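You operate a simulated robot arm through the tools that you are given. There is no shell and no other tool.

The job below is to be done with a simulated robot arm. You get a single attempt, and the scene is never put back.

Task
Play the yellow card, then file it under the sound it holds.
Fine: it is in the recorder; stop it (one press) before opening the cover; shut the cover after.

It is judged by the outcome, as a careful person would: the job done as asked, and still so three seconds after it is handed in. It fails if anything else is knocked over, pushed out of place, dropped, spilled or broken. Lids that push on must go on centred and level and be pressed home; caps that screw on are set level and turned clockwise until they are tight.

Robot
A 6-joint arm with a two-finger gripper, fixed in place. Base frame: the origin is at the foot of the arm, x ahead of it, y to its left, z up. Readings come in m, degrees, newtons and seconds.
With the tool pointing down near the work surface it reaches from about 0.34 to 0.68 m from the base axis. Its first joint turns from -66.0 to 66.0 degrees. Payload 2.45 kg.
Tool frame: the origin (TCP) lies between the finger pads and is the grasp point; the fingertips stand 0.03 m ahead of it; z points along the fingers, y is the line along which they close. Largest opening 0.106 m; the body of the gripper starts 0.079 m behind the TCP.
Orientation is told as [roll, pitch, yaw] about the base's x, y, z axes, in that order, counted from this pose: with the fingers straight down and closing along the base's y, the tool's x points along the base's -x, its y along +y and its z along -z.

Tools
- The arm moves only by the tool drive_tool. Its argument "motion" is a list that holds one entry, the list of rows, each a list of 6 numbers: the shift along the tool's x, y, z in cm, then the turn, a rotation vector about the tool's x, y, z in degrees. In form: [[[tx, ty, tz, wx, wy, wz], ...]]. A call has 1 to 20 rows; each row shifts and turns the commanded pose from where the row before left it, along the tool's axes as they then stand. "gripper" is the finger opening in cm, from 0 to 10.6, set as the call begins (left out, the last holds). Rows are played at 5 a second. More than 0.05 m and 8.6 degrees between two rows, or a gripper value outside its range, and nothing of the call is played. A pose out of reach is approached as far as the arm can. The call stops where the force on the tool passes 60 N (or 10 N more than at its start, if that is more) or the arm is blocked; 0.2 s more then pass. Each finger travels about 0.153 m/s and halts on what it meets, pressing with about 40 N; the grip force reading is that of the motor and also rises with nothing between the fingers. The clock runs only during rows and for 0.2 s after the last one: add rows that do not move to give the fingers time. The reply holds the time, the measured pose of the TCP, the force on the tool along the base axes, the opening and the grip force, in the units named above and with some noise, with the torque about the TCP (base axes, N m) and any sound that the robot's microphone picked up.
- Cameras (640 x 400 px; columns grow to the right, rows downward): "scene" is fixed at [0.0515, 0.4499, 1.3654]; the picture's right is [-0.51, -0.86, 0.00], its down [-0.77, 0.46, -0.44] and it looks along [0.38, -0.23, -0.90] (base axes); focal length 214 px, centre (320, 200). "wrist" rides on the gripper at [0.076, -0.002, -0.106] in the tool frame; the picture's right is [0.02, 1.00, 0.00], its down [-0.78, 0.02, -0.62] and it looks along [-0.62, 0.01, 0.78] (tool axes); focal length 247 px, centre (320, 200). There is no depth. A picture from a camera that has moved, and an enlarged one, comes with that camera's place and axes in the base frame and with its lens.
- get_image(camera): a new picture of that camera. The clock stands still meanwhile.
- enlarge(camera, box): a new picture of the part [left, top, right, bottom] of that camera's present view, enlarged. The clock stands still meanwhile.
- sign_off(): hands the job in; it is judged then, once.

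Places have to be worked out from the pictures, the camera data and where the tool is seen. Open the gripper and draw the arm clear of the work before you hand the job in, unless the task says otherwise.

The tools are called after ">>>" by a JSON object that holds its "api" and its "payload". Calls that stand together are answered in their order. drive_tool: Moves the arm, as the interface text tells. Its arguments: {"type":"object","properties":{"motion":{"type":"array"},"gripper":{"type":"number"}},"required":["motion"]} The other tools are called the same way: get_image (camera) takes a picture; enlarge (camera, box) takes an enlarged picture of a part of a camera's view; sign_off () hands the job in.

At the start:

```text
time: 0.0
tcp_pos: [0.3548, 0.2035, 1.0917]
tool_rot: [0.0, -0.1, 0.0]
wrist_force: [0.0, 1.0, 0.3]
wrist_torque: [0.02, -0.02, 0.02]
opening: 0.106
gripper_force: 0.1
```

scene: 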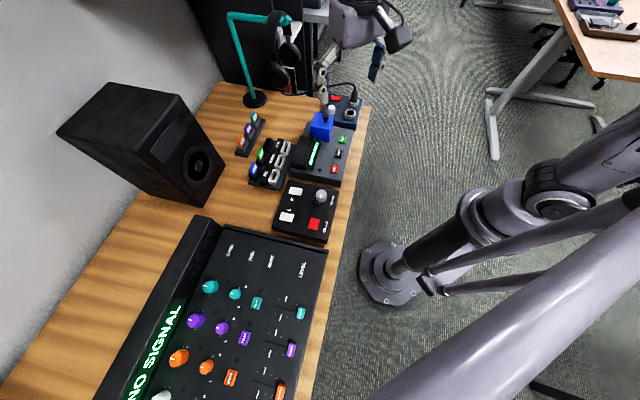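
wrist: 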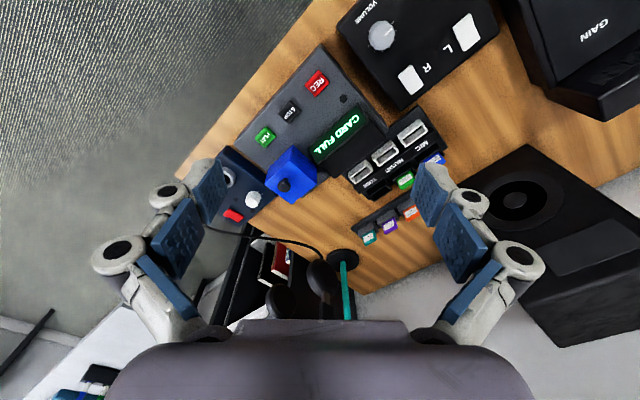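

I start by looking closely at the recorder, the card holders and the filing area from both cameras.

>>> {"api": "enlarge", "payload": {"camera": "scene", "box": [220, 80, 380, 180]}}

>>> {"api": "enlarge", "payload": {"camera": "scene", "box": [220, 140, 380, 240]}}

>>> {"api": "enlarge", "payload": {"camera": "wrist", "box": [200, 50, 480, 225]}}

>>> {"api": "enlarge", "payload": {"camera": "scene", "box": [460, 0, 640, 112]}}

```text
4.00 times, centred on (300, 130) of scene
camera zoom: at [0.0515, 0.4499, 1.3654], right [-0.51, -0.86, 0.0], down [-0.77, 0.46, -0.44], along [0.38, -0.23, -0.9], focal length 858 px, centre (400, 480)
```

zoom: 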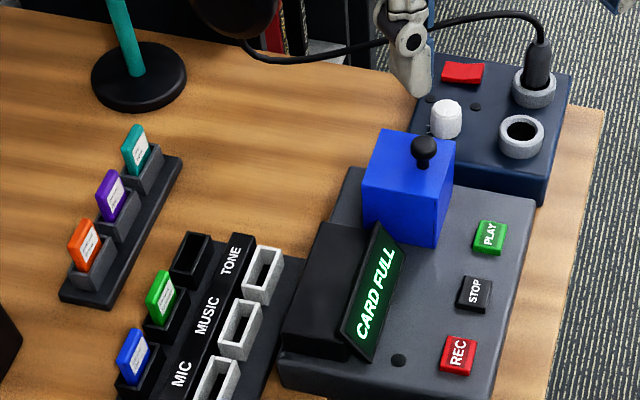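

```text
4.00 times, centred on (300, 190) of scene
camera zoom: at [0.0515, 0.4499, 1.3654], right [-0.51, -0.86, 0.0], down [-0.77, 0.46, -0.44], along [0.38, -0.23, -0.9], focal length 858 px, centre (400, 240)
```

zoom: 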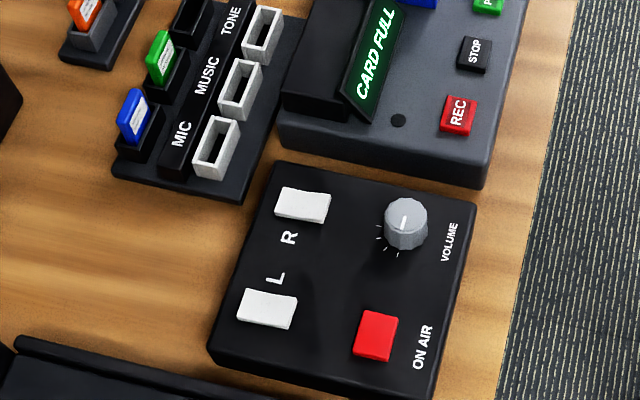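

```text
2.29 times, centred on (340, 138) of wrist
camera zoom: at [0.277, 0.2034, 1.1976], right [-0.02, 1.0, 0.0], down [0.78, 0.02, 0.62], along [0.62, 0.01, -0.78], focal length 564 px, centre (274, 343)
```

zoom: 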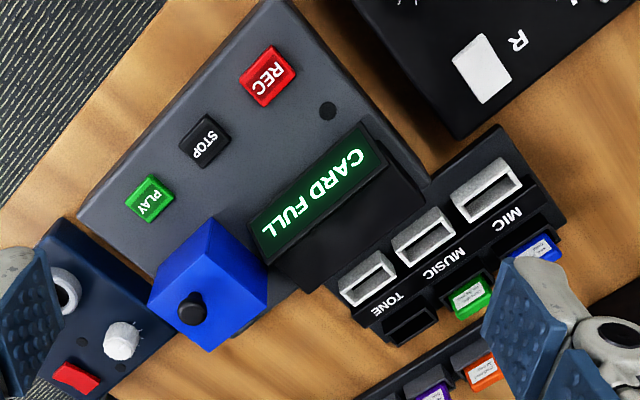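

```text
3.56 times, centred on (550, 56) of scene
camera zoom: at [0.0515, 0.4499, 1.3654], right [-0.51, -0.86, 0.0], down [-0.77, 0.46, -0.44], along [0.38, -0.23, -0.9], focal length 763 px, centre (-498, 712)
```

zoom: 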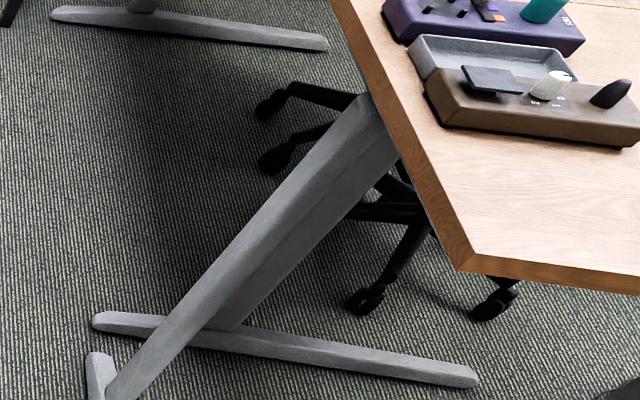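

The recorder (PLAY/STOP/REC buttons, a blue cover with a black knob) seems to be near (0.50, 0.13), with its top around z≈0.75. The rack of labelled slots is beyond it, and everything sits on a table edge turned 45°. I'll turn the tool to match the table and move over the recorder for a better look.

>>> {"api": "drive_tool", "payload": {"motion": [[[0, 0, 0, 0, 0, -7.5], [0, 0, 0, 0, 0, -7.5], [0, 0, 0, 0, 0, -7.5], [0, 0, 0, 0, 0, -7.5], [0, 0, 0, 0, 0, -7.5], [0, 0, 0, 0, 0, -7.5], [0, -3, 2, 0, 0, 0], [0, -3, 2, 0, 0, 0], [0, -3, 2, 0, 0, 0]]]}}

```text
time: 2.0
tcp_pos: [0.4177, 0.1404, 1.033]
tool_rot: [-0.2, -0.1, 45.1]
wrist_force: [1.0, 0.0, 0.2]
wrist_torque: [0.01, 0.03, 0.01]
opening: 0.106
gripper_force: 0.2
```

The tool now reads yaw 45.1 at (0.418, 0.140, 1.033). Next I take pictures from here.

>>> {"api": "get_image", "payload": {"camera": "wrist"}}

>>> {"api": "enlarge", "payload": {"camera": "wrist", "box": [160, 40, 400, 190]}}

>>> {"api": "get_image", "payload": {"camera": "scene"}}

```text
taken
camera wrist: at [0.3648, 0.0859, 1.1376], right [-0.72, 0.69, 0.0], down [0.54, 0.57, 0.62], along [0.43, 0.45, -0.78], focal length 247 px, centre (320, 200)
```

wrist: 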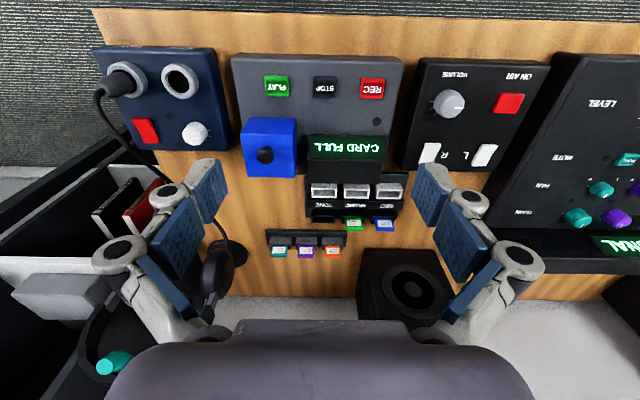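

```text
2.67 times, centred on (280, 115) of wrist
camera zoom: at [0.3648, 0.0859, 1.1376], right [-0.72, 0.69, 0.0], down [0.54, 0.57, 0.62], along [0.43, 0.45, -0.78], focal length 659 px, centre (427, 427)
```

zoom: 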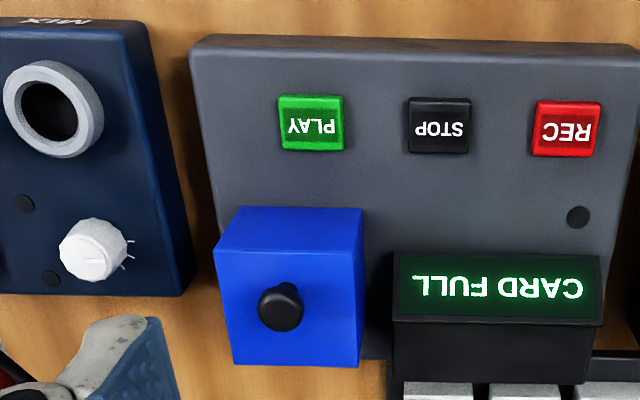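

```text
taken
```

scene: 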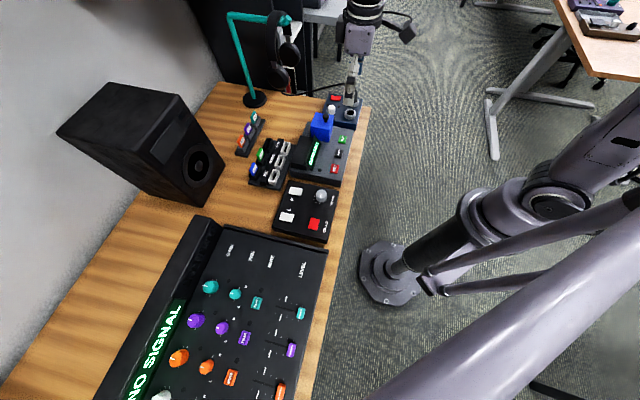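

The blue cover looks like a box about 7.5 cm wide. Its knob is nearer the front edge, at about table depth 0.475 and lateral -0.268, z≈0.85, so it could be hinged at the back. I'll move in closer, staying above it, to see how it opens.

>>> {"api": "drive_tool", "payload": {"motion": [[[0, -2.5, 3.5, 0, 0, 0], [0, -2.5, 3.5, 0, 0, 0], [0, -2.4, 3.5, 0, 0, 0]]]}}

>>> {"api": "get_image", "payload": {"camera": "wrist"}}

>>> {"api": "enlarge", "payload": {"camera": "wrist", "box": [200, 60, 440, 210]}}

```text
time: 2.8
tcp_pos: [0.4699, 0.0886, 0.9284]
tool_rot: [0.0, -0.1, 45.0]
wrist_force: [1.0, -0.1, 0.0]
wrist_torque: [0.02, -0.01, -0.02]
opening: 0.1057
gripper_force: 0.1
```

```text
taken
camera wrist: at [0.4166, 0.0337, 1.0324], right [-0.72, 0.69, 0.0], down [0.54, 0.57, 0.62], along [0.43, 0.45, -0.78], focal length 247 px, centre (320, 200)
```

wrist: 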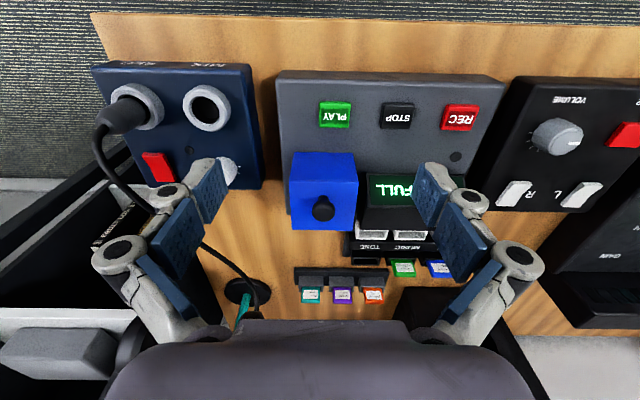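

```text
2.67 times, centred on (320, 135) of wrist
camera zoom: at [0.4166, 0.0337, 1.0324], right [-0.72, 0.69, 0.0], down [0.54, 0.57, 0.62], along [0.43, 0.45, -0.78], focal length 659 px, centre (320, 373)
```

zoom: 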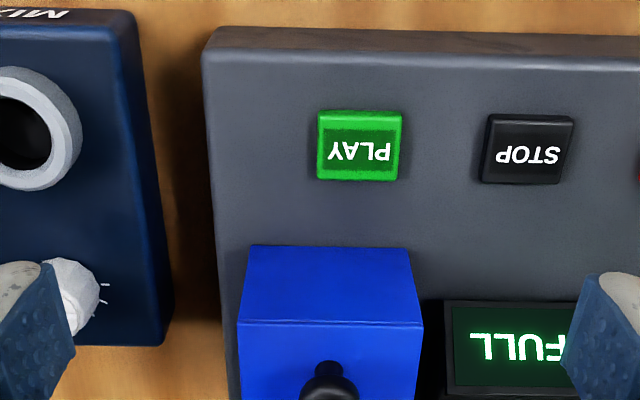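

PLAY comes out at about depth 0.406, lateral -0.253, z 0.78, and the knob at about (0.52, 0.146, 0.855). I'll swing round to the side of the cover and tilt the camera flatter to see its hinge line.

>>> {"api": "drive_tool", "payload": {"motion": [[[0, 0, -4, 0, 0, 0], [-1.7, 3.8, 0, 0, 0, 0], [-1.7, 3.8, 0, 0, 0, 0], [-1.7, 3.8, 0, 0, 0, 0], [-1.7, 3.8, 0, 0, 0, 0], [-1.7, 3.8, 0, 0, 0, 0], [0, 0, 0, 0, 0, 8.5], [0, 0, 0, 0, 0, 8.5], [0, 0, 0, 0, 0, 8.5], [0, 0, 0, 0, 0, 8.5], [0, 0, 0, 0, 0, 8.5], [0, 0, 0, 0, 0, 8.5], [0, 0, 0, 0, 0, 8.5], [0, 0, 0, 0, 0, 8.5], [0, 0, 0, 0, 0, 8.5], [0, 0, 0, 0, 0, 8.5], [0, 0, 0, 0, 0, 5]]]}}

>>> {"api": "drive_tool", "payload": {"motion": [[[0, 0, 1, 0, -8, 0], [0, 0, 1, 0, -8, 0], [0, 0, 1, 0, -8, 0]]]}}

>>> {"api": "get_image", "payload": {"camera": "wrist"}}

>>> {"api": "enlarge", "payload": {"camera": "wrist", "box": [220, 100, 420, 225]}}

```text
time: 6.4
tcp_pos: [0.3954, 0.2825, 0.967]
tool_rot: [0.1, -0.1, -45.2]
wrist_force: [0.2, -0.2, -0.2]
wrist_torque: [-0.02, 0.02, 0.02]
opening: 0.1062
gripper_force: 0.0
```

```text
time: 7.2
tcp_pos: [0.3992, 0.2793, 0.9371]
tool_rot: [0.2, -24.1, -45.1]
wrist_force: [0.3, -0.5, -0.3]
wrist_torque: [-0.01, 0.0, -0.01]
opening: 0.1062
gripper_force: 0.0
```

```text
taken
camera wrist: at [0.3173, 0.3595, 1.0026], right [0.69, 0.72, -0.01], down [0.34, -0.32, 0.89], along [0.64, -0.62, -0.46], focal length 247 px, centre (320, 200)
```

wrist: 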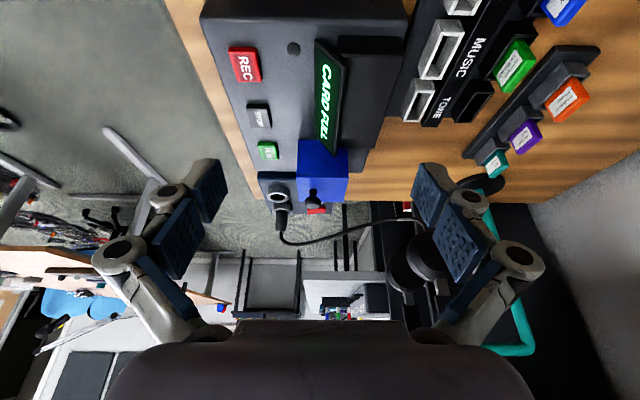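

```text
3.20 times, centred on (320, 162) of wrist
camera zoom: at [0.3173, 0.3595, 1.0026], right [0.69, 0.72, -0.01], down [0.34, -0.32, 0.89], along [0.64, -0.62, -0.46], focal length 790 px, centre (320, 320)
```

zoom: 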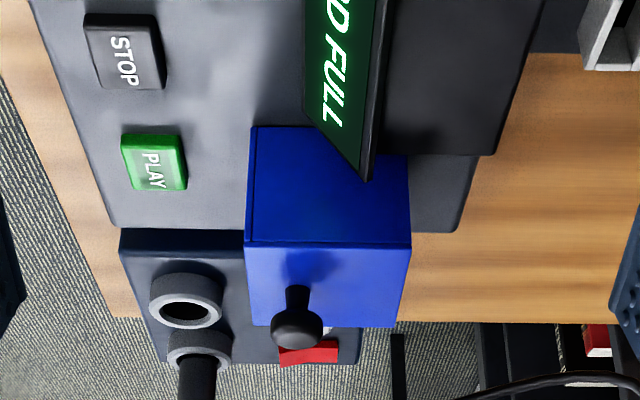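

The side view shows a plain box with a knob near the front edge. I zoom in on its seams and on the rack.

>>> {"api": "enlarge", "payload": {"camera": "wrist", "box": [280, 130, 376, 190]}}

>>> {"api": "enlarge", "payload": {"camera": "wrist", "box": [380, 0, 620, 150]}}

>>> {"api": "enlarge", "payload": {"camera": "scene", "box": [300, 95, 364, 135]}}

>>> {"api": "enlarge", "payload": {"camera": "scene", "box": [236, 130, 316, 180]}}

```text
6.67 times, centred on (328, 160) of wrist
camera zoom: at [0.3173, 0.3595, 1.0026], right [0.69, 0.72, -0.01], down [0.34, -0.32, 0.89], along [0.64, -0.62, -0.46], focal length 1646 px, centre (267, 467)
```

zoom: 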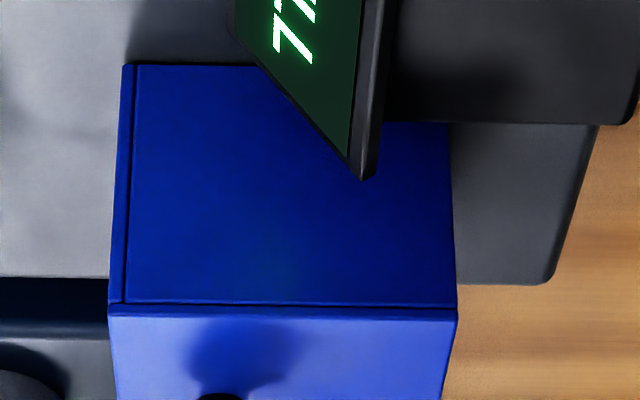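

```text
2.67 times, centred on (500, 75) of wrist
camera zoom: at [0.3173, 0.3595, 1.0026], right [0.69, 0.72, -0.01], down [0.34, -0.32, 0.89], along [0.64, -0.62, -0.46], focal length 659 px, centre (-160, 533)
```

zoom: 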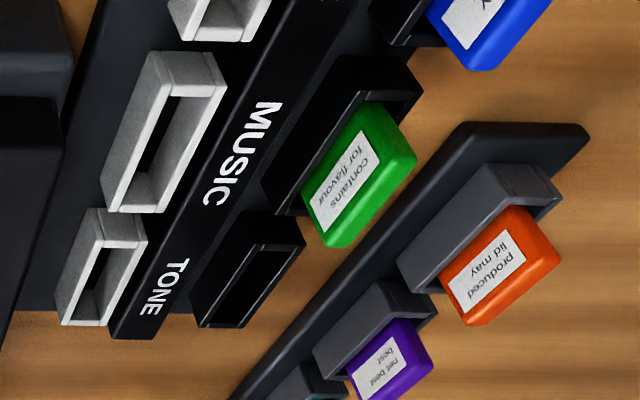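

```text
10.00 times, centred on (332, 115) of scene
camera zoom: at [0.0515, 0.4499, 1.3654], right [-0.51, -0.86, 0.0], down [-0.77, 0.46, -0.44], along [0.38, -0.23, -0.9], focal length 2145 px, centre (200, 1050)
```

zoom: 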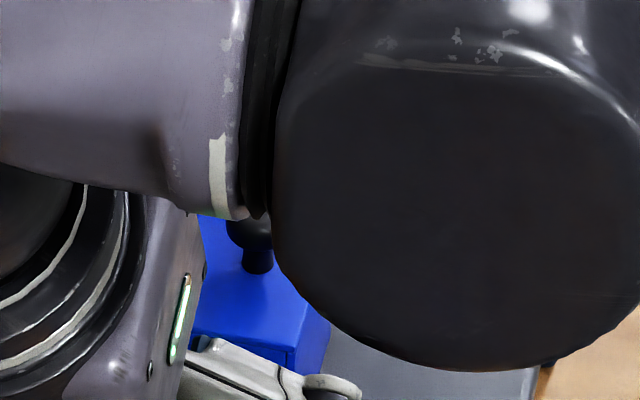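

```text
8.00 times, centred on (276, 155) of scene
camera zoom: at [0.0515, 0.4499, 1.3654], right [-0.51, -0.86, 0.0], down [-0.77, 0.46, -0.44], along [0.38, -0.23, -0.9], focal length 1716 px, centre (672, 560)
```

zoom: 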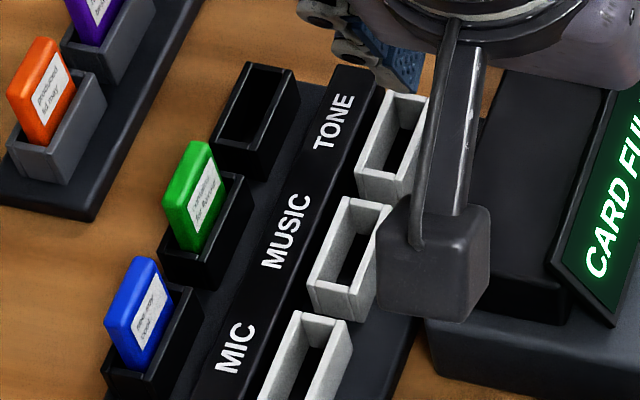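

The rack has white empty slots in front of the MIC, MUSIC and TONE labels, and the cover looks like a hinged box with its handle at the front. I return to the table-aligned pose, close the fingers, and move above PLAY (est. 0.467, 0.108) while keeping high.

>>> {"api": "drive_tool", "payload": {"motion": [[[0, 0, -1, 0, 8, 0], [0, 0, -1, 0, 8, 0], [0, 0, -1, 0, 8, 0], [0, 0, 0, 0, 0, -8.5], [0, 0, 0, 0, 0, -8.5], [0, 0, 0, 0, 0, -8.5], [0, 0, 0, 0, 0, -8.5], [0, 0, 0, 0, 0, -8.5], [0, 0, 0, 0, 0, -8.5], [0, 0, 0, 0, 0, -8.5], [0, 0, 0, 0, 0, -8.5], [0, 0, 0, 0, 0, -8.5], [0, 0, 0, 0, 0, -8.5], [0, 0, 0, 0, 0, -5]]], "gripper": 0}}

```text
time: 10.2
tcp_pos: [0.3929, 0.2856, 0.9646]
tool_rot: [-0.1, -0.1, 45.2]
wrist_force: [0.4, 0.1, 0.2]
wrist_torque: [0.0, -0.02, -0.01]
opening: 0.0
gripper_force: 28.8
```

At (0.393, 0.286) with yaw 45 and the fingers closed. I translate to above PLAY.

>>> {"api": "drive_tool", "payload": {"motion": [[[1.83, -4.45, 0, 0, 0, 0], [1.83, -4.45, 0, 0, 0, 0], [1.83, -4.45, 0, 0, 0, 0], [1.83, -4.45, 0, 0, 0, 0], [0, 0, 4, 0, 0, 0], [0, 0, 4, 0, 0, 0]]]}}

>>> {"api": "get_image", "payload": {"camera": "wrist"}}

>>> {"api": "enlarge", "payload": {"camera": "wrist", "box": [240, 70, 480, 220]}}

```text
time: 11.6
tcp_pos: [0.467, 0.1075, 0.8853]
tool_rot: [-0.1, -0.1, 45.1]
wrist_force: [0.4, 0.1, 0.3]
wrist_torque: [0.01, -0.02, 0.0]
opening: 0.0001
gripper_force: 28.4
```

```text
taken
camera wrist: at [0.4146, 0.0528, 0.9906], right [-0.72, 0.69, 0.0], down [0.54, 0.57, 0.62], along [0.43, 0.45, -0.78], focal length 247 px, centre (320, 200)
```

wrist: 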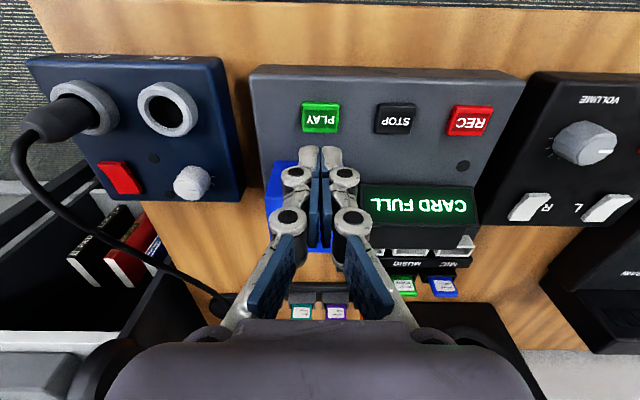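

```text
2.67 times, centred on (360, 145) of wrist
camera zoom: at [0.4146, 0.0528, 0.9906], right [-0.72, 0.69, 0.0], down [0.54, 0.57, 0.62], along [0.43, 0.45, -0.78], focal length 659 px, centre (213, 347)
```

zoom: 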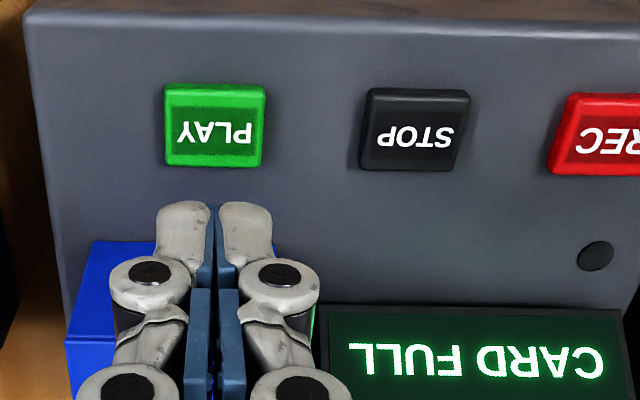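

The fingertips are centred over PLAY. I go down to just above it, then step gently.

>>> {"api": "drive_tool", "payload": {"motion": [[[0, 0, 2.5, 0, 0, 0], [0, 0, 2.5, 0, 0, 0], [0, 0, 0.8, 0, 0, 0]]]}}

>>> {"api": "enlarge", "payload": {"camera": "wrist", "box": [240, 70, 480, 220]}}

```text
time: 12.4
tcp_pos: [0.4669, 0.1091, 0.8277]
tool_rot: [-0.1, 0.0, 45.0]
wrist_force: [0.4, 0.4, -0.5]
wrist_torque: [0.01, 0.01, -0.03]
opening: 0.0
gripper_force: 28.2
```

```text
2.67 times, centred on (360, 145) of wrist
camera zoom: at [0.4138, 0.0543, 0.9332], right [-0.72, 0.69, 0.0], down [0.54, 0.57, 0.62], along [0.43, 0.45, -0.78], focal length 659 px, centre (213, 347)
```

zoom: 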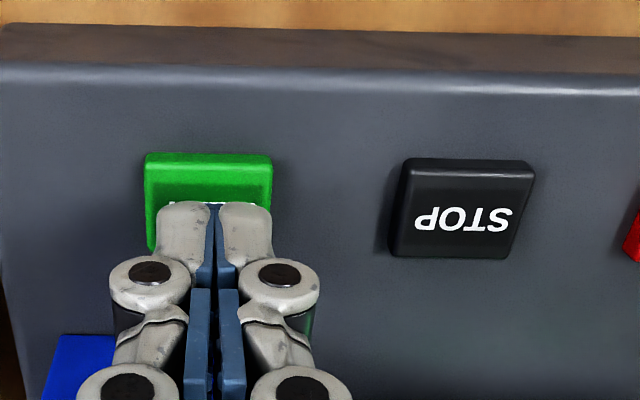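

The tips are about 1.5 cm above the button. I step down further, watching force and sound.

>>> {"api": "drive_tool", "payload": {"motion": [[[0, 0, 0.4, 0, 0, 0], [0, 0, 0.4, 0, 0, 0], [0, 0, 0.3, 0, 0, 0], [0, 0, 0.2, 0, 0, 0]]]}}

```text
time: 13.4
tcp_pos: [0.4674, 0.1081, 0.8149]
tool_rot: [-0.1, 0.0, 45.0]
wrist_force: [0.1, 0.8, 0.0]
wrist_torque: [0.02, 0.0, 0.02]
opening: 0.0
gripper_force: 28.1
```

Tip is at z≈0.785 with no contact yet. I go on in 2 mm steps.

>>> {"api": "drive_tool", "payload": {"motion": [[[0, 0, 0.2, 0, 0, 0], [0, 0, 0.2, 0, 0, 0]]]}}

```text
time: 14.0
tcp_pos: [0.4667, 0.1082, 0.8117]
tool_rot: [-0.1, -0.1, 45.1]
wrist_force: [-0.1, 0.1, -1.0]
wrist_torque: [0.0, -0.01, -0.01]
opening: 0.0001
gripper_force: 28.8
```

>>> {"api": "drive_tool", "payload": {"motion": [[[0, 0, 0.2, 0, 0, 0], [0, 0, 0.1, 0, 0, 0]]]}}

```text
time: 14.6
tcp_pos: [0.4672, 0.1085, 0.8085]
tool_rot: [-0.1, -0.1, 45.0]
wrist_force: [-0.7, 0.0, 0.2]
wrist_torque: [-0.02, 0.0, 0.02]
opening: 0.0059
gripper_force: 28.3
heard: click
```

A click was heard, so PLAY seems to be pressed. I lift off straight up and wait to listen.

>>> {"api": "drive_tool", "payload": {"motion": [[[0, 0, -0.5, 0, 0, 0], [0, 0, -2.5, 0, 0, 0], [0, 0, 0, 0, 0, 0], [0, 0, 0, 0, 0, 0], [0, 0, 0, 0, 0, 0], [0, 0, 0, 0, 0, 0], [0, 0, 0, 0, 0, 0], [0, 0, 0, 0, 0, 0]]]}}

>>> {"api": "get_image", "payload": {"camera": "scene"}}

>>> {"api": "enlarge", "payload": {"camera": "wrist", "box": [240, 70, 560, 270]}}

```text
time: 16.4
tcp_pos: [0.4681, 0.1078, 0.8386]
tool_rot: [-0.1, -0.1, 45.0]
wrist_force: [1.1, -0.2, -0.1]
wrist_torque: [0.0, 0.01, -0.02]
opening: 0.0
gripper_force: 28.4
```

```text
taken
```

scene: 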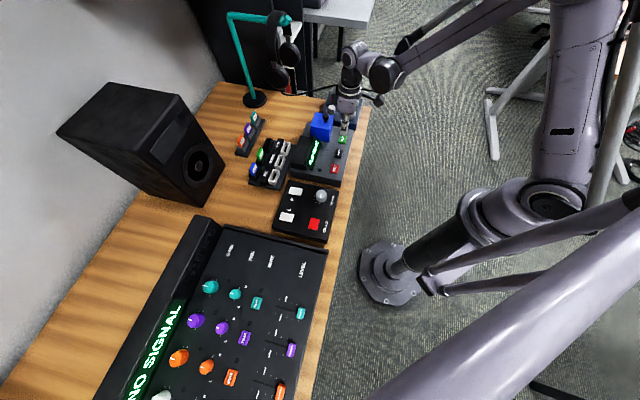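

```text
2.00 times, centred on (400, 170) of wrist
camera zoom: at [0.414, 0.0543, 0.9442], right [-0.72, 0.69, 0.0], down [0.54, 0.57, 0.62], along [0.43, 0.45, -0.78], focal length 494 px, centre (160, 260)
```

zoom: 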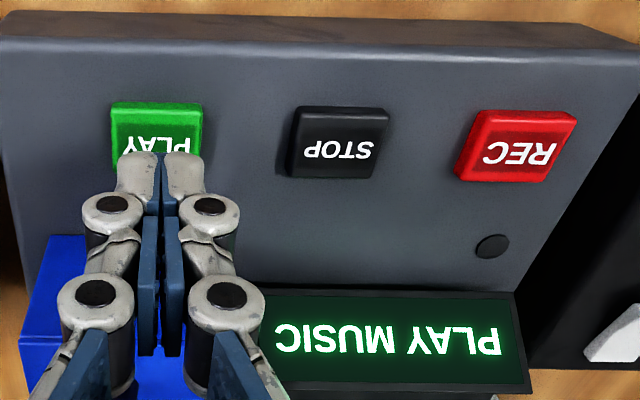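

The display now reads "PLAY MUSIC". I wait a few seconds to confirm that it stays and to catch any sound.

>>> {"api": "drive_tool", "payload": {"motion": [[[0, 0, -2, 0, 0, 0], [0, 0, 0, 0, 0, 0], [0, 0, 0, 0, 0, 0], [0, 0, 0, 0, 0, 0], [0, 0, 0, 0, 0, 0], [0, 0, 0, 0, 0, 0], [0, 0, 0, 0, 0, 0], [0, 0, 0, 0, 0, 0], [0, 0, 0, 0, 0, 0], [0, 0, 0, 0, 0, 0], [0, 0, 0, 0, 0, 0], [0, 0, 0, 0, 0, 0]]]}}

>>> {"api": "enlarge", "payload": {"camera": "wrist", "box": [240, 70, 560, 270]}}

>>> {"api": "enlarge", "payload": {"camera": "scene", "box": [260, 90, 388, 170]}}

```text
time: 19.0
tcp_pos: [0.4667, 0.1087, 0.8589]
tool_rot: [-0.1, -0.2, 45.1]
wrist_force: [0.6, -0.3, 0.1]
wrist_torque: [0.01, 0.0, 0.01]
opening: 0.0
gripper_force: 27.9
```

```text
2.00 times, centred on (400, 170) of wrist
camera zoom: at [0.4136, 0.0546, 0.9645], right [-0.72, 0.69, 0.0], down [0.54, 0.57, 0.62], along [0.43, 0.45, -0.78], focal length 494 px, centre (160, 260)
```

zoom: 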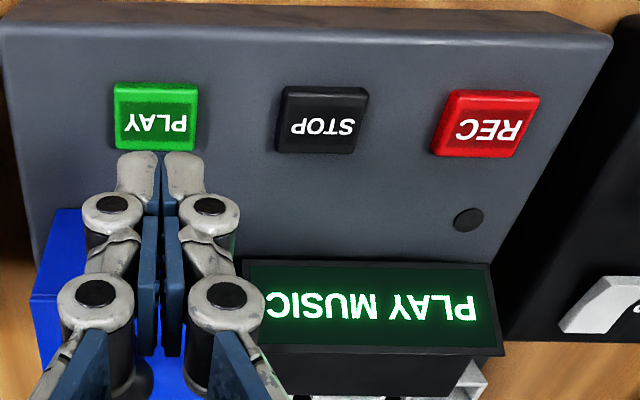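

```text
5.00 times, centred on (324, 130) of scene
camera zoom: at [0.0515, 0.4499, 1.3654], right [-0.51, -0.86, 0.0], down [-0.77, 0.46, -0.44], along [0.38, -0.23, -0.9], focal length 1072 px, centre (300, 550)
```

zoom: 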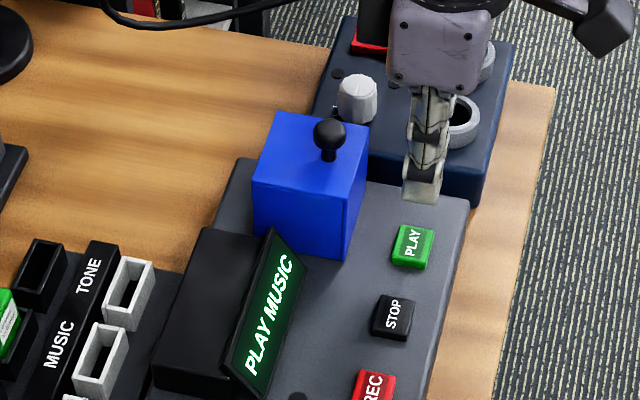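

The display steadily shows PLAY MUSIC, so MUSIC is the filing slot. Now STOP, which is 6.4 cm along the row. I move above it and check alignment.

>>> {"api": "drive_tool", "payload": {"motion": [[[0, 3.2, 0, 0, 0, 0], [0, 3.2, 0, 0, 0, 0], [0, 0, 2.5, 0, 0, 0], [0, 0, 0, 0, 0, 0]]]}}

>>> {"api": "enlarge", "payload": {"camera": "wrist", "box": [200, 70, 440, 220]}}

```text
time: 20.0
tcp_pos: [0.4203, 0.1543, 0.8329]
tool_rot: [-0.1, -0.1, 45.0]
wrist_force: [-0.5, 0.2, -1.0]
wrist_torque: [-0.01, 0.02, 0.0]
opening: 0.0
gripper_force: 28.6
```

```text
2.67 times, centred on (320, 145) of wrist
camera zoom: at [0.3687, 0.0997, 0.9394], right [-0.72, 0.69, 0.0], down [0.54, 0.57, 0.62], along [0.43, 0.45, -0.78], focal length 659 px, centre (320, 347)
```

zoom: 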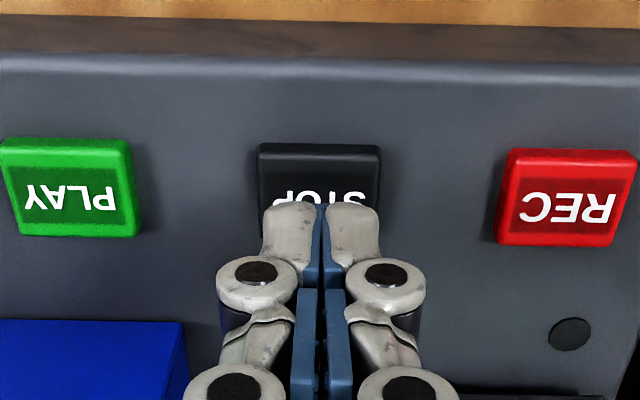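

It is aligned over STOP. I descend gently for a single press.

>>> {"api": "drive_tool", "payload": {"motion": [[[0, 0, 1.0, 0, 0, 0], [0, 0, 0.6, 0, 0, 0], [0, 0, 0.2, 0, 0, 0], [0, 0, 0.2, 0, 0, 0], [0, 0, 0.15, 0, 0, 0]]]}}

```text
time: 21.2
tcp_pos: [0.4212, 0.1539, 0.812]
tool_rot: [-0.1, -0.1, 45.0]
wrist_force: [0.1, -0.1, 0.8]
wrist_torque: [-0.02, 0.01, -0.03]
opening: 0.0002
gripper_force: 28.8
```

No click yet at TCP z=0.812. I continue in 1.5 mm steps.

>>> {"api": "drive_tool", "payload": {"motion": [[[0, 0, 0.15, 0, 0, 0], [0, 0, 0.15, 0, 0, 0]]]}}

```text
time: 21.8
tcp_pos: [0.4224, 0.1534, 0.808]
tool_rot: [-0.1, -0.1, 45.0]
wrist_force: [1.1, 1.0, 0.9]
wrist_torque: [0.05, 0.02, -0.01]
opening: 0.0059
gripper_force: 28.5
```

>>> {"api": "drive_tool", "payload": {"motion": [[[0, 0, 0.1, 0, 0, 0]]]}}

```text
time: 22.2
tcp_pos: [0.4224, 0.1531, 0.8071]
tool_rot: [-0.1, -0.1, 45.0]
wrist_force: [-0.5, 1.1, 2.2]
wrist_torque: [0.0, -0.01, -0.01]
opening: 0.0061
gripper_force: 28.1
heard: click
```

A click means STOP is pressed once. I lift straight up and check the display.

>>> {"api": "drive_tool", "payload": {"motion": [[[0, 0, -0.5, 0, 0, 0], [0, 0, -2.5, 0, 0, 0], [0, 0, -4, 0, 0, 0], [0, 0, 0, 0, 0, 0]]]}}

>>> {"api": "get_image", "payload": {"camera": "wrist"}}

>>> {"api": "enlarge", "payload": {"camera": "scene", "box": [260, 90, 388, 170]}}

```text
time: 23.2
tcp_pos: [0.4227, 0.1537, 0.8766]
tool_rot: [-0.2, -0.1, 45.0]
wrist_force: [0.1, -0.3, 0.1]
wrist_torque: [-0.02, 0.01, 0.0]
opening: 0.0
gripper_force: 28.6
```

```text
taken
camera wrist: at [0.3694, 0.0991, 0.983], right [-0.72, 0.69, 0.0], down [0.54, 0.57, 0.62], along [0.43, 0.45, -0.78], focal length 247 px, centre (320, 200)
```

wrist: 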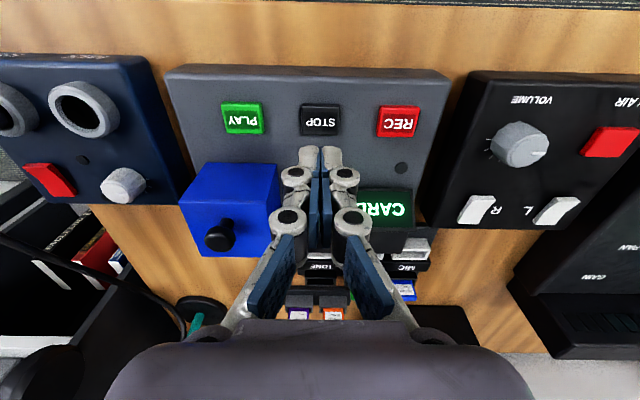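

```text
5.00 times, centred on (324, 130) of scene
camera zoom: at [0.0515, 0.4499, 1.3654], right [-0.51, -0.86, 0.0], down [-0.77, 0.46, -0.44], along [0.38, -0.23, -0.9], focal length 1072 px, centre (300, 550)
```

zoom: 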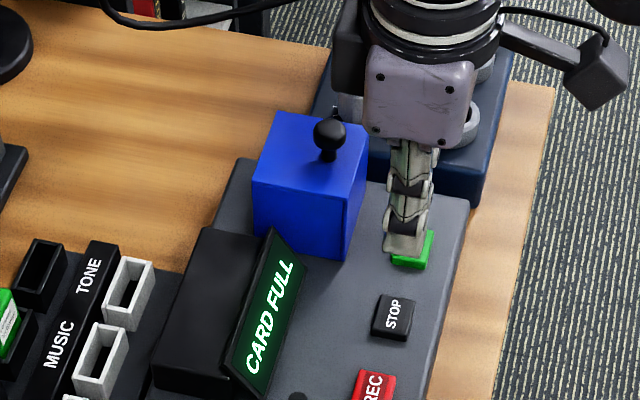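

The display is back to CARD FULL, so playback is stopped. Several views agree the knob ball (about 2.1 cm in diameter) is at depth 0.470, lateral -0.264, z 0.855. I raise, open the fingers to 5 cm and move above it.

>>> {"api": "drive_tool", "payload": {"motion": [[[0, 0, -3.7, 0, 0, 0], [0, 0, -3.7, 0, 0, 0], [-3.12, -3.69, 0, 0, 0, 0], [-3.12, -3.69, 0, 0, 0, 0], [0, 0, 2.5, 0, 0, 0], [0, 0, 0, 0, 0, 0]]], "gripper": 5}}

>>> {"api": "get_image", "payload": {"camera": "wrist"}}

>>> {"api": "enlarge", "payload": {"camera": "wrist", "box": [240, 100, 400, 200]}}

```text
time: 24.6
tcp_pos: [0.5195, 0.1464, 0.9275]
tool_rot: [-0.1, -0.1, 45.0]
wrist_force: [-0.3, 0.7, 0.0]
wrist_torque: [0.01, 0.0, 0.02]
opening: 0.05
gripper_force: 0.0
```

```text
taken
camera wrist: at [0.4653, 0.0916, 1.0324], right [-0.72, 0.69, 0.0], down [0.54, 0.57, 0.62], along [0.43, 0.45, -0.78], focal length 247 px, centre (320, 200)
```

wrist: 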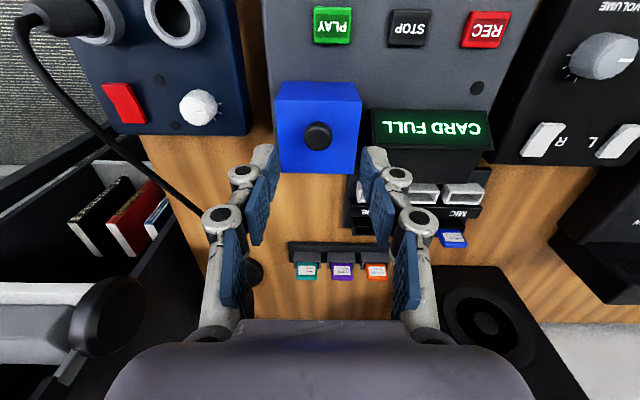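

```text
4.00 times, centred on (320, 150) of wrist
camera zoom: at [0.4653, 0.0916, 1.0324], right [-0.72, 0.69, 0.0], down [0.54, 0.57, 0.62], along [0.43, 0.45, -0.78], focal length 988 px, centre (320, 400)
```

zoom: 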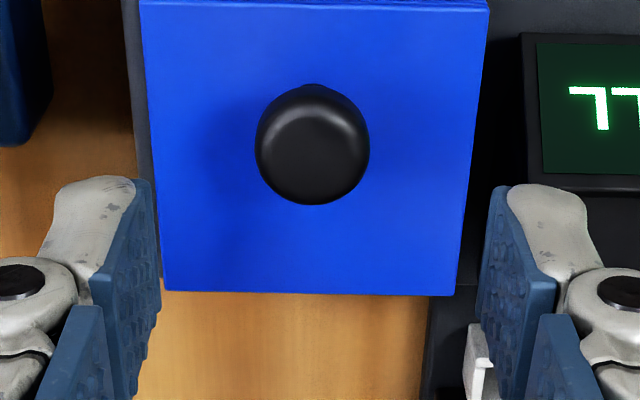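

The knob is centred between the fingers (TCP at depth 0.471, lateral -0.264). I descend so the tips stop about 1.4 cm above the cover top, then look before closing.

>>> {"api": "drive_tool", "payload": {"motion": [[[-0.1, 0, 2.5, 0, 0, 0], [0, 0, 2.5, 0, 0, 0], [0, 0, 0.9, 0, 0, 0], [0, 0, 0, 0, 0, 0]]]}}

>>> {"api": "enlarge", "payload": {"camera": "wrist", "box": [220, 80, 420, 205]}}

>>> {"api": "enlarge", "payload": {"camera": "scene", "box": [284, 85, 380, 145]}}

```text
time: 25.6
tcp_pos: [0.5181, 0.1466, 0.8683]
tool_rot: [-0.1, -0.2, 45.0]
wrist_force: [-0.3, -0.7, -0.1]
wrist_torque: [-0.02, -0.02, 0.01]
opening: 0.0499
gripper_force: 0.0
```

```text
3.20 times, centred on (320, 142) of wrist
camera zoom: at [0.466, 0.0921, 0.9732], right [-0.72, 0.69, 0.0], down [0.54, 0.57, 0.62], along [0.43, 0.45, -0.78], focal length 790 px, centre (320, 384)
```

zoom: 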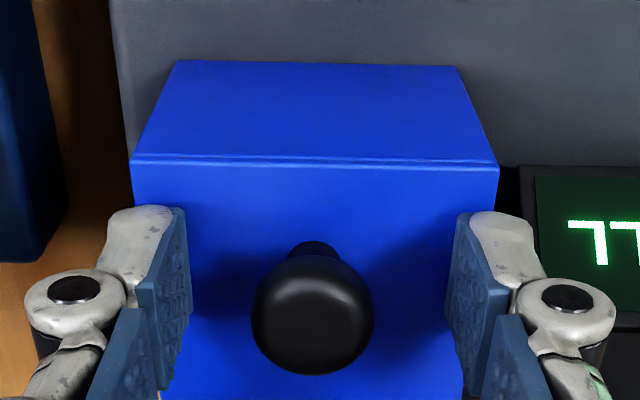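

```text
6.67 times, centred on (332, 115) of scene
camera zoom: at [0.0515, 0.4499, 1.3654], right [-0.51, -0.86, 0.0], down [-0.77, 0.46, -0.44], along [0.38, -0.23, -0.9], focal length 1430 px, centre (240, 767)
```

zoom: 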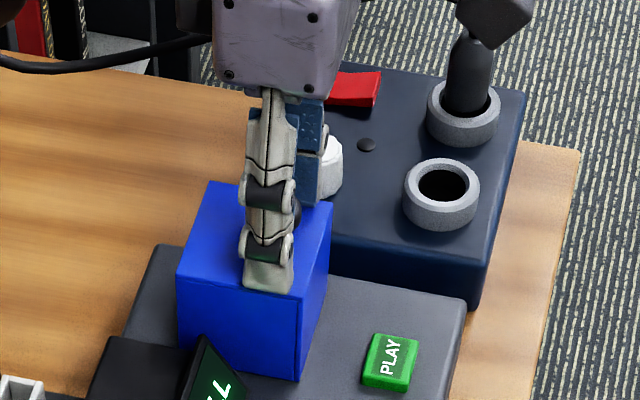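

The ball sits between the pads (about 1.3 cm below TCP). I close on it.

>>> {"api": "drive_tool", "payload": {"motion": [[[0, 0, 0, 0, 0, 0], [0, 0, 0, 0, 0, 0], [0, 0, 0, 0, 0, 0]]], "gripper": 0}}

```text
time: 26.4
tcp_pos: [0.5198, 0.1454, 0.8679]
tool_rot: [-0.2, -0.2, 44.8]
wrist_force: [8.7, -7.0, 3.5]
wrist_torque: [0.01, -0.28, -0.04]
opening: 0.0201
gripper_force: 44.7
```

The knob is gripped (opening 2.0 cm) with a small sideways load of about -11 N, so I ease 1 mm that way. Then I try a small up-and-back arc move to learn how the cover is hinged.

>>> {"api": "drive_tool", "payload": {"motion": [[[0, -0.1, 0, 0, 0, 0], [0, 0, 0, 0, 0, 0], [-0.12, 0, -0.15, 0, 0, 0], [-0.12, 0, -0.15, 0, 0, 0]]]}}

```text
time: 27.4
tcp_pos: [0.5216, 0.1475, 0.8713]
tool_rot: [0.0, -0.2, 45.0]
wrist_force: [6.3, -3.0, -28.1]
wrist_torque: [-0.87, 0.7, -0.06]
opening: 0.02
gripper_force: 44.5
```

The reaction is about -28 N vertical plus a 1.1 N·m torque. That puts the load line near the back edge of the cover, so it is hinged at the back and my grip is resisting the rotation. I look before going on.

>>> {"api": "enlarge", "payload": {"camera": "wrist", "box": [220, 80, 420, 205]}}

>>> {"api": "enlarge", "payload": {"camera": "scene", "box": [284, 85, 380, 145]}}

```text
3.20 times, centred on (320, 142) of wrist
camera zoom: at [0.4686, 0.0929, 0.9756], right [-0.72, 0.69, 0.0], down [0.54, 0.57, 0.62], along [0.43, 0.45, -0.78], focal length 790 px, centre (320, 384)
```

zoom: 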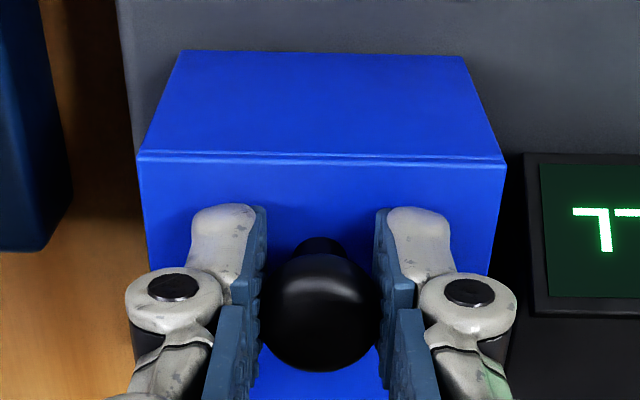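

```text
6.67 times, centred on (332, 115) of scene
camera zoom: at [0.0521, 0.4499, 1.3654], right [-0.51, -0.86, 0.0], down [-0.77, 0.46, -0.44], along [0.38, -0.23, -0.9], focal length 1430 px, centre (240, 767)
```

zoom: 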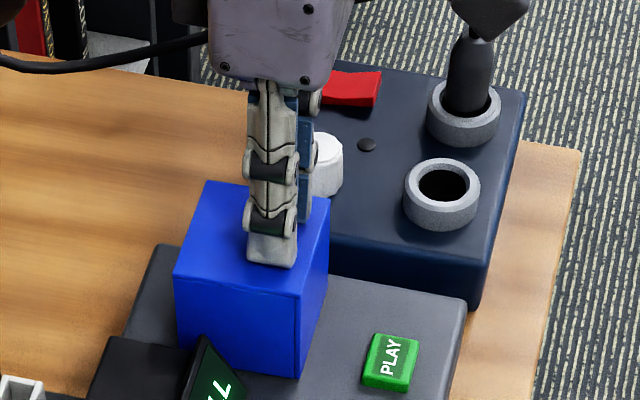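

I rotate the tool about its y axis (in the cover's opening sense) by 2.4° and see if the load drops.

>>> {"api": "drive_tool", "payload": {"motion": [[[0, 0, 0, 0, 1.2, 0], [0, 0, 0, 0, 1.2, 0], [0, 0, 0, 0, 0, 0]]]}}

```text
time: 28.2
tcp_pos: [0.5219, 0.1491, 0.871]
tool_rot: [-0.3, 1.8, 45.1]
wrist_force: [17.6, 6.5, -0.9]
wrist_torque: [0.98, -1.11, 0.0]
opening: 0.0202
gripper_force: 45.1
```

The two wrench readings both have about zero moment around a line at the cover's lower back edge (depth 0.525, z 0.785). So it is a free hinge there, and the grip on the knob is stiff in rotation. I'll go back to the closed position, release, and re-grip with the tool leaning toward the robot so I can turn with the lid through a big angle.

>>> {"api": "drive_tool", "payload": {"motion": [[[0, 0, 0, 0, -1.2, 0], [0, 0, 0, 0, -1.2, 0], [0.12, 0, 0.15, 0, 0, 0], [0.12, 0, 0.15, 0, 0, 0], [0, 0, 0, 0, 0, 0]]]}}

```text
time: 29.4
tcp_pos: [0.5204, 0.1457, 0.869]
tool_rot: [-0.2, -0.3, 45.1]
wrist_force: [7.4, 2.6, 14.8]
wrist_torque: [0.92, -1.02, -0.03]
opening: 0.0203
gripper_force: 45.1
```

Now I release the knob.

>>> {"api": "drive_tool", "payload": {"motion": [[[0, 0, 0, 0, 0, 0], [0, 0, 0, 0, 0, 0]]], "gripper": 5}}

>>> {"api": "enlarge", "payload": {"camera": "wrist", "box": [220, 80, 420, 205]}}

>>> {"api": "enlarge", "payload": {"camera": "scene", "box": [284, 85, 380, 145]}}

```text
time: 30.0
tcp_pos: [0.5195, 0.1457, 0.8684]
tool_rot: [0.0, -0.1, 45.1]
wrist_force: [-0.2, 1.1, 0.9]
wrist_torque: [0.03, 0.0, -0.02]
opening: 0.0502
gripper_force: 0.0
```

```text
3.20 times, centred on (320, 142) of wrist
camera zoom: at [0.4664, 0.0909, 0.9736], right [-0.72, 0.69, 0.0], down [0.54, 0.57, 0.62], along [0.43, 0.45, -0.78], focal length 790 px, centre (320, 384)
```

zoom: 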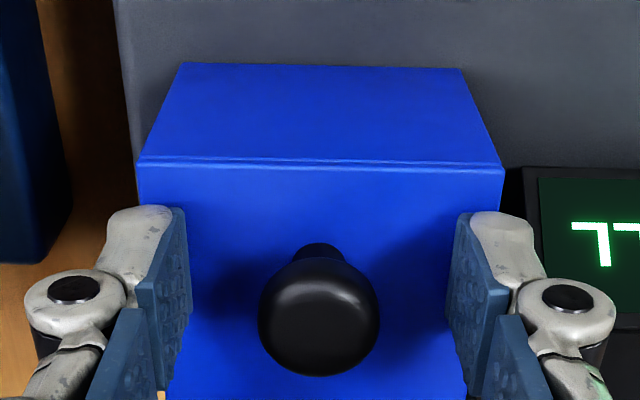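

```text
6.67 times, centred on (332, 115) of scene
camera zoom: at [0.0515, 0.4499, 1.3654], right [-0.51, -0.86, 0.0], down [-0.77, 0.46, -0.44], along [0.38, -0.23, -0.9], focal length 1430 px, centre (240, 767)
```

zoom: 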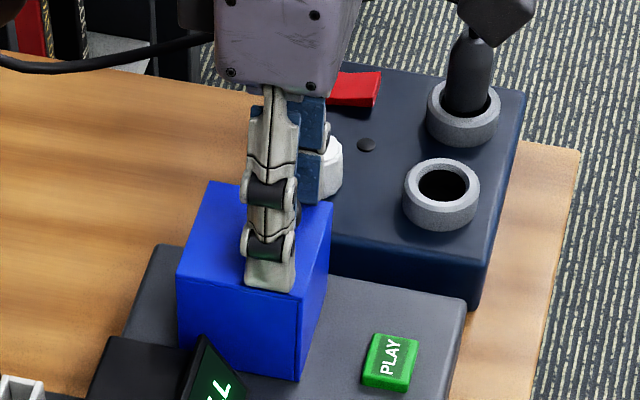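

The cover is closed again and the ball is at (depth 0.472, z 0.855). I lean the tool 35° toward the robot, pivoting about the ball with the fingers open.

>>> {"api": "drive_tool", "payload": {"motion": [[[0.158, 0.1, 0.01, 0, -7, 0], [0.158, 0, 0.01, 0, -7, 0], [0.158, 0, 0.01, 0, -7, 0], [0.158, 0, 0.01, 0, -7, 0], [0.158, 0, 0.01, 0, -7, 0], [0, 0, 0, 0, 0, 0]]]}}

>>> {"api": "get_image", "payload": {"camera": "wrist"}}

>>> {"api": "enlarge", "payload": {"camera": "scene", "box": [284, 85, 380, 145]}}

```text
time: 31.4
tcp_pos: [0.5134, 0.1409, 0.8652]
tool_rot: [0.0, -35.3, 45.0]
wrist_force: [-3.3, -2.2, 11.5]
wrist_torque: [-0.01, 0.03, 0.01]
opening: 0.0501
gripper_force: 0.1
```

```text
taken
camera wrist: at [0.4273, 0.0532, 0.908], right [-0.72, 0.69, -0.01], down [0.18, 0.21, 0.96], along [0.67, 0.69, -0.28], focal length 247 px, centre (320, 200)
```

wrist: 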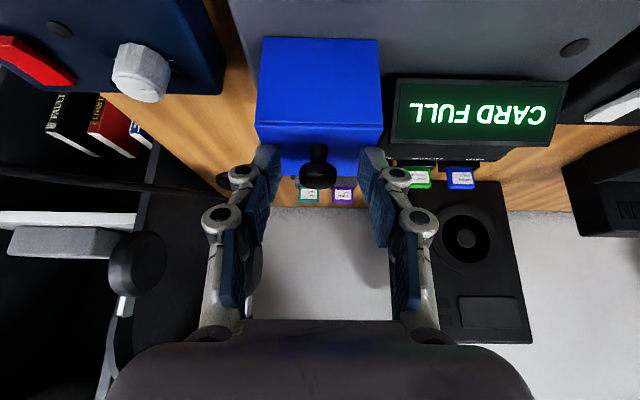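

```text
6.67 times, centred on (332, 115) of scene
camera zoom: at [0.0512, 0.4497, 1.3655], right [-0.51, -0.86, 0.0], down [-0.77, 0.46, -0.44], along [0.38, -0.23, -0.9], focal length 1430 px, centre (240, 767)
```

zoom: 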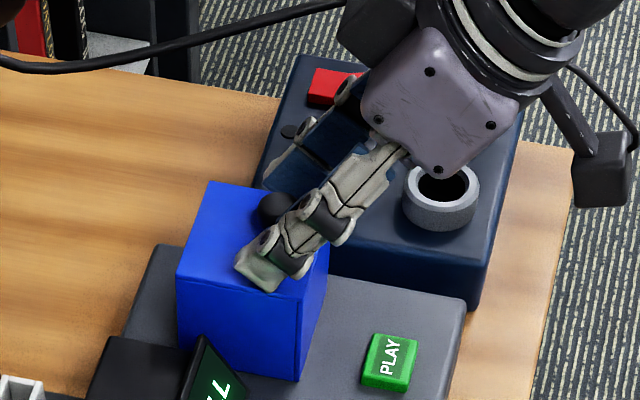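

A light contact (about 11 N) shows a fingertip corner resting on the cover top. The new view puts that top at z≈0.834, higher than I first judged. I back off 5 mm along the tool axis and re-measure the knob.

>>> {"api": "drive_tool", "payload": {"motion": [[[0, 0, -0.5, 0, 0, 0], [0, 0, 0, 0, 0, 0]]]}}

>>> {"api": "enlarge", "payload": {"camera": "wrist", "box": [240, 110, 400, 210]}}

```text
time: 32.0
tcp_pos: [0.5118, 0.1396, 0.8693]
tool_rot: [-0.1, -35.1, 45.1]
wrist_force: [0.8, 0.4, 0.9]
wrist_torque: [-0.01, 0.04, 0.01]
opening: 0.0503
gripper_force: 0.1
```

```text
4.00 times, centred on (320, 160) of wrist
camera zoom: at [0.4251, 0.0511, 0.9122], right [-0.72, 0.69, -0.01], down [0.19, 0.21, 0.96], along [0.67, 0.69, -0.28], focal length 988 px, centre (320, 360)
```

zoom: 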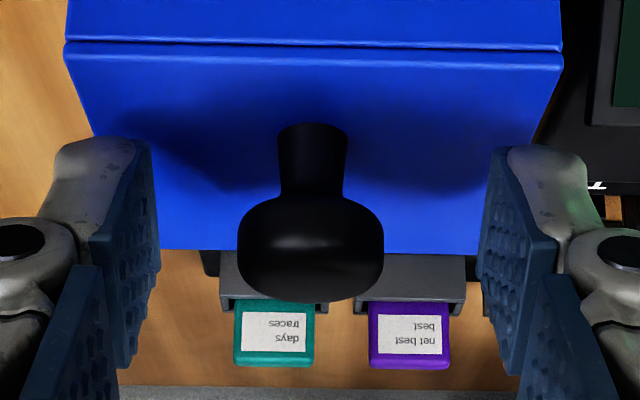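

The knob is really a mushroom shape: flat-sided cap centre at depth 0.4726, z 0.856, stem below, and cover top at z≈0.836. That explains the stiff grip. I lean to about 50° so I can turn the lid rigidly through about 60° about the hinge, and adjust 1 mm sideways.

>>> {"api": "drive_tool", "payload": {"motion": [[[0.033, -0.1, -0.159, 0, 0, 0], [0.233, 0, 0.041, 0, -7.5, 0], [0.233, 0, 0.041, 0, -7.5, 0], [-0.2, 0, 0, 0, 0, 0], [0, 0, 0, 0, 0, 0]]]}}

>>> {"api": "enlarge", "payload": {"camera": "wrist", "box": [240, 110, 400, 210]}}

>>> {"api": "enlarge", "payload": {"camera": "scene", "box": [284, 85, 380, 145]}}

```text
time: 33.2
tcp_pos: [0.5102, 0.1359, 0.869]
tool_rot: [-0.1, -50.2, 45.2]
wrist_force: [-0.4, 0.9, 0.5]
wrist_torque: [-0.01, 0.0, 0.01]
opening: 0.05
gripper_force: 0.1
```

```text
4.00 times, centred on (320, 160) of wrist
camera zoom: at [0.4189, 0.0432, 0.8779], right [-0.72, 0.7, -0.02], down [0.0, 0.03, 1.0], along [0.7, 0.72, -0.02], focal length 988 px, centre (320, 360)
```

zoom: 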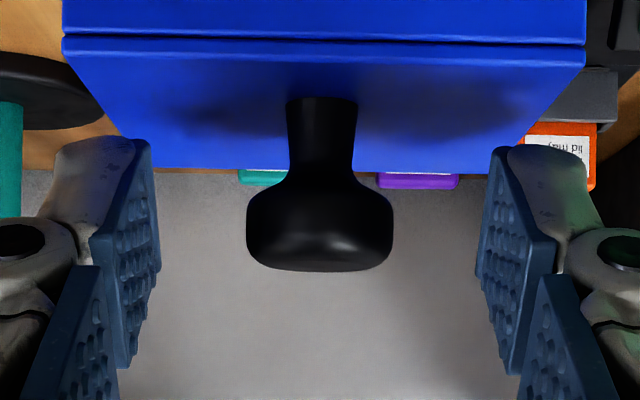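

```text
6.67 times, centred on (332, 115) of scene
camera zoom: at [0.0515, 0.4499, 1.3654], right [-0.51, -0.86, 0.0], down [-0.77, 0.46, -0.44], along [0.38, -0.23, -0.9], focal length 1430 px, centre (240, 767)
```

zoom: 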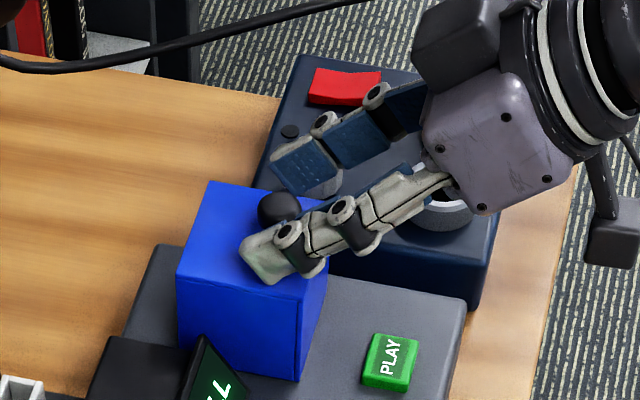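

The knob cap is centred between the pads, 2 cm ahead of TCP. I close on it.

>>> {"api": "drive_tool", "payload": {"motion": [[[0, 0, 0, 0, 0, 0], [0, 0, 0, 0, 0, 0], [0, 0, 0, 0, 0, 0]]], "gripper": 0}}

```text
time: 34.0
tcp_pos: [0.5104, 0.1355, 0.8696]
tool_rot: [-0.1, -50.2, 45.0]
wrist_force: [-0.8, -2.1, 3.3]
wrist_torque: [0.11, -0.09, 0.0]
opening: 0.0204
gripper_force: 44.3
```

A clean grip with little load. I rotate rigidly about the hinge, 6° to begin with, and check the load.

>>> {"api": "drive_tool", "payload": {"motion": [[[-0.545, 0, 0.166, 0, 3, 0], [-0.545, 0, 0.166, 0, 3, 0], [0, 0, 0, 0, 0, 0]]]}}

```text
time: 34.8
tcp_pos: [0.5173, 0.1433, 0.8762]
tool_rot: [-0.2, -44.1, 45.0]
wrist_force: [-3.0, -4.5, 12.0]
wrist_torque: [0.06, -0.01, -0.02]
opening: 0.0205
gripper_force: 45.1
```

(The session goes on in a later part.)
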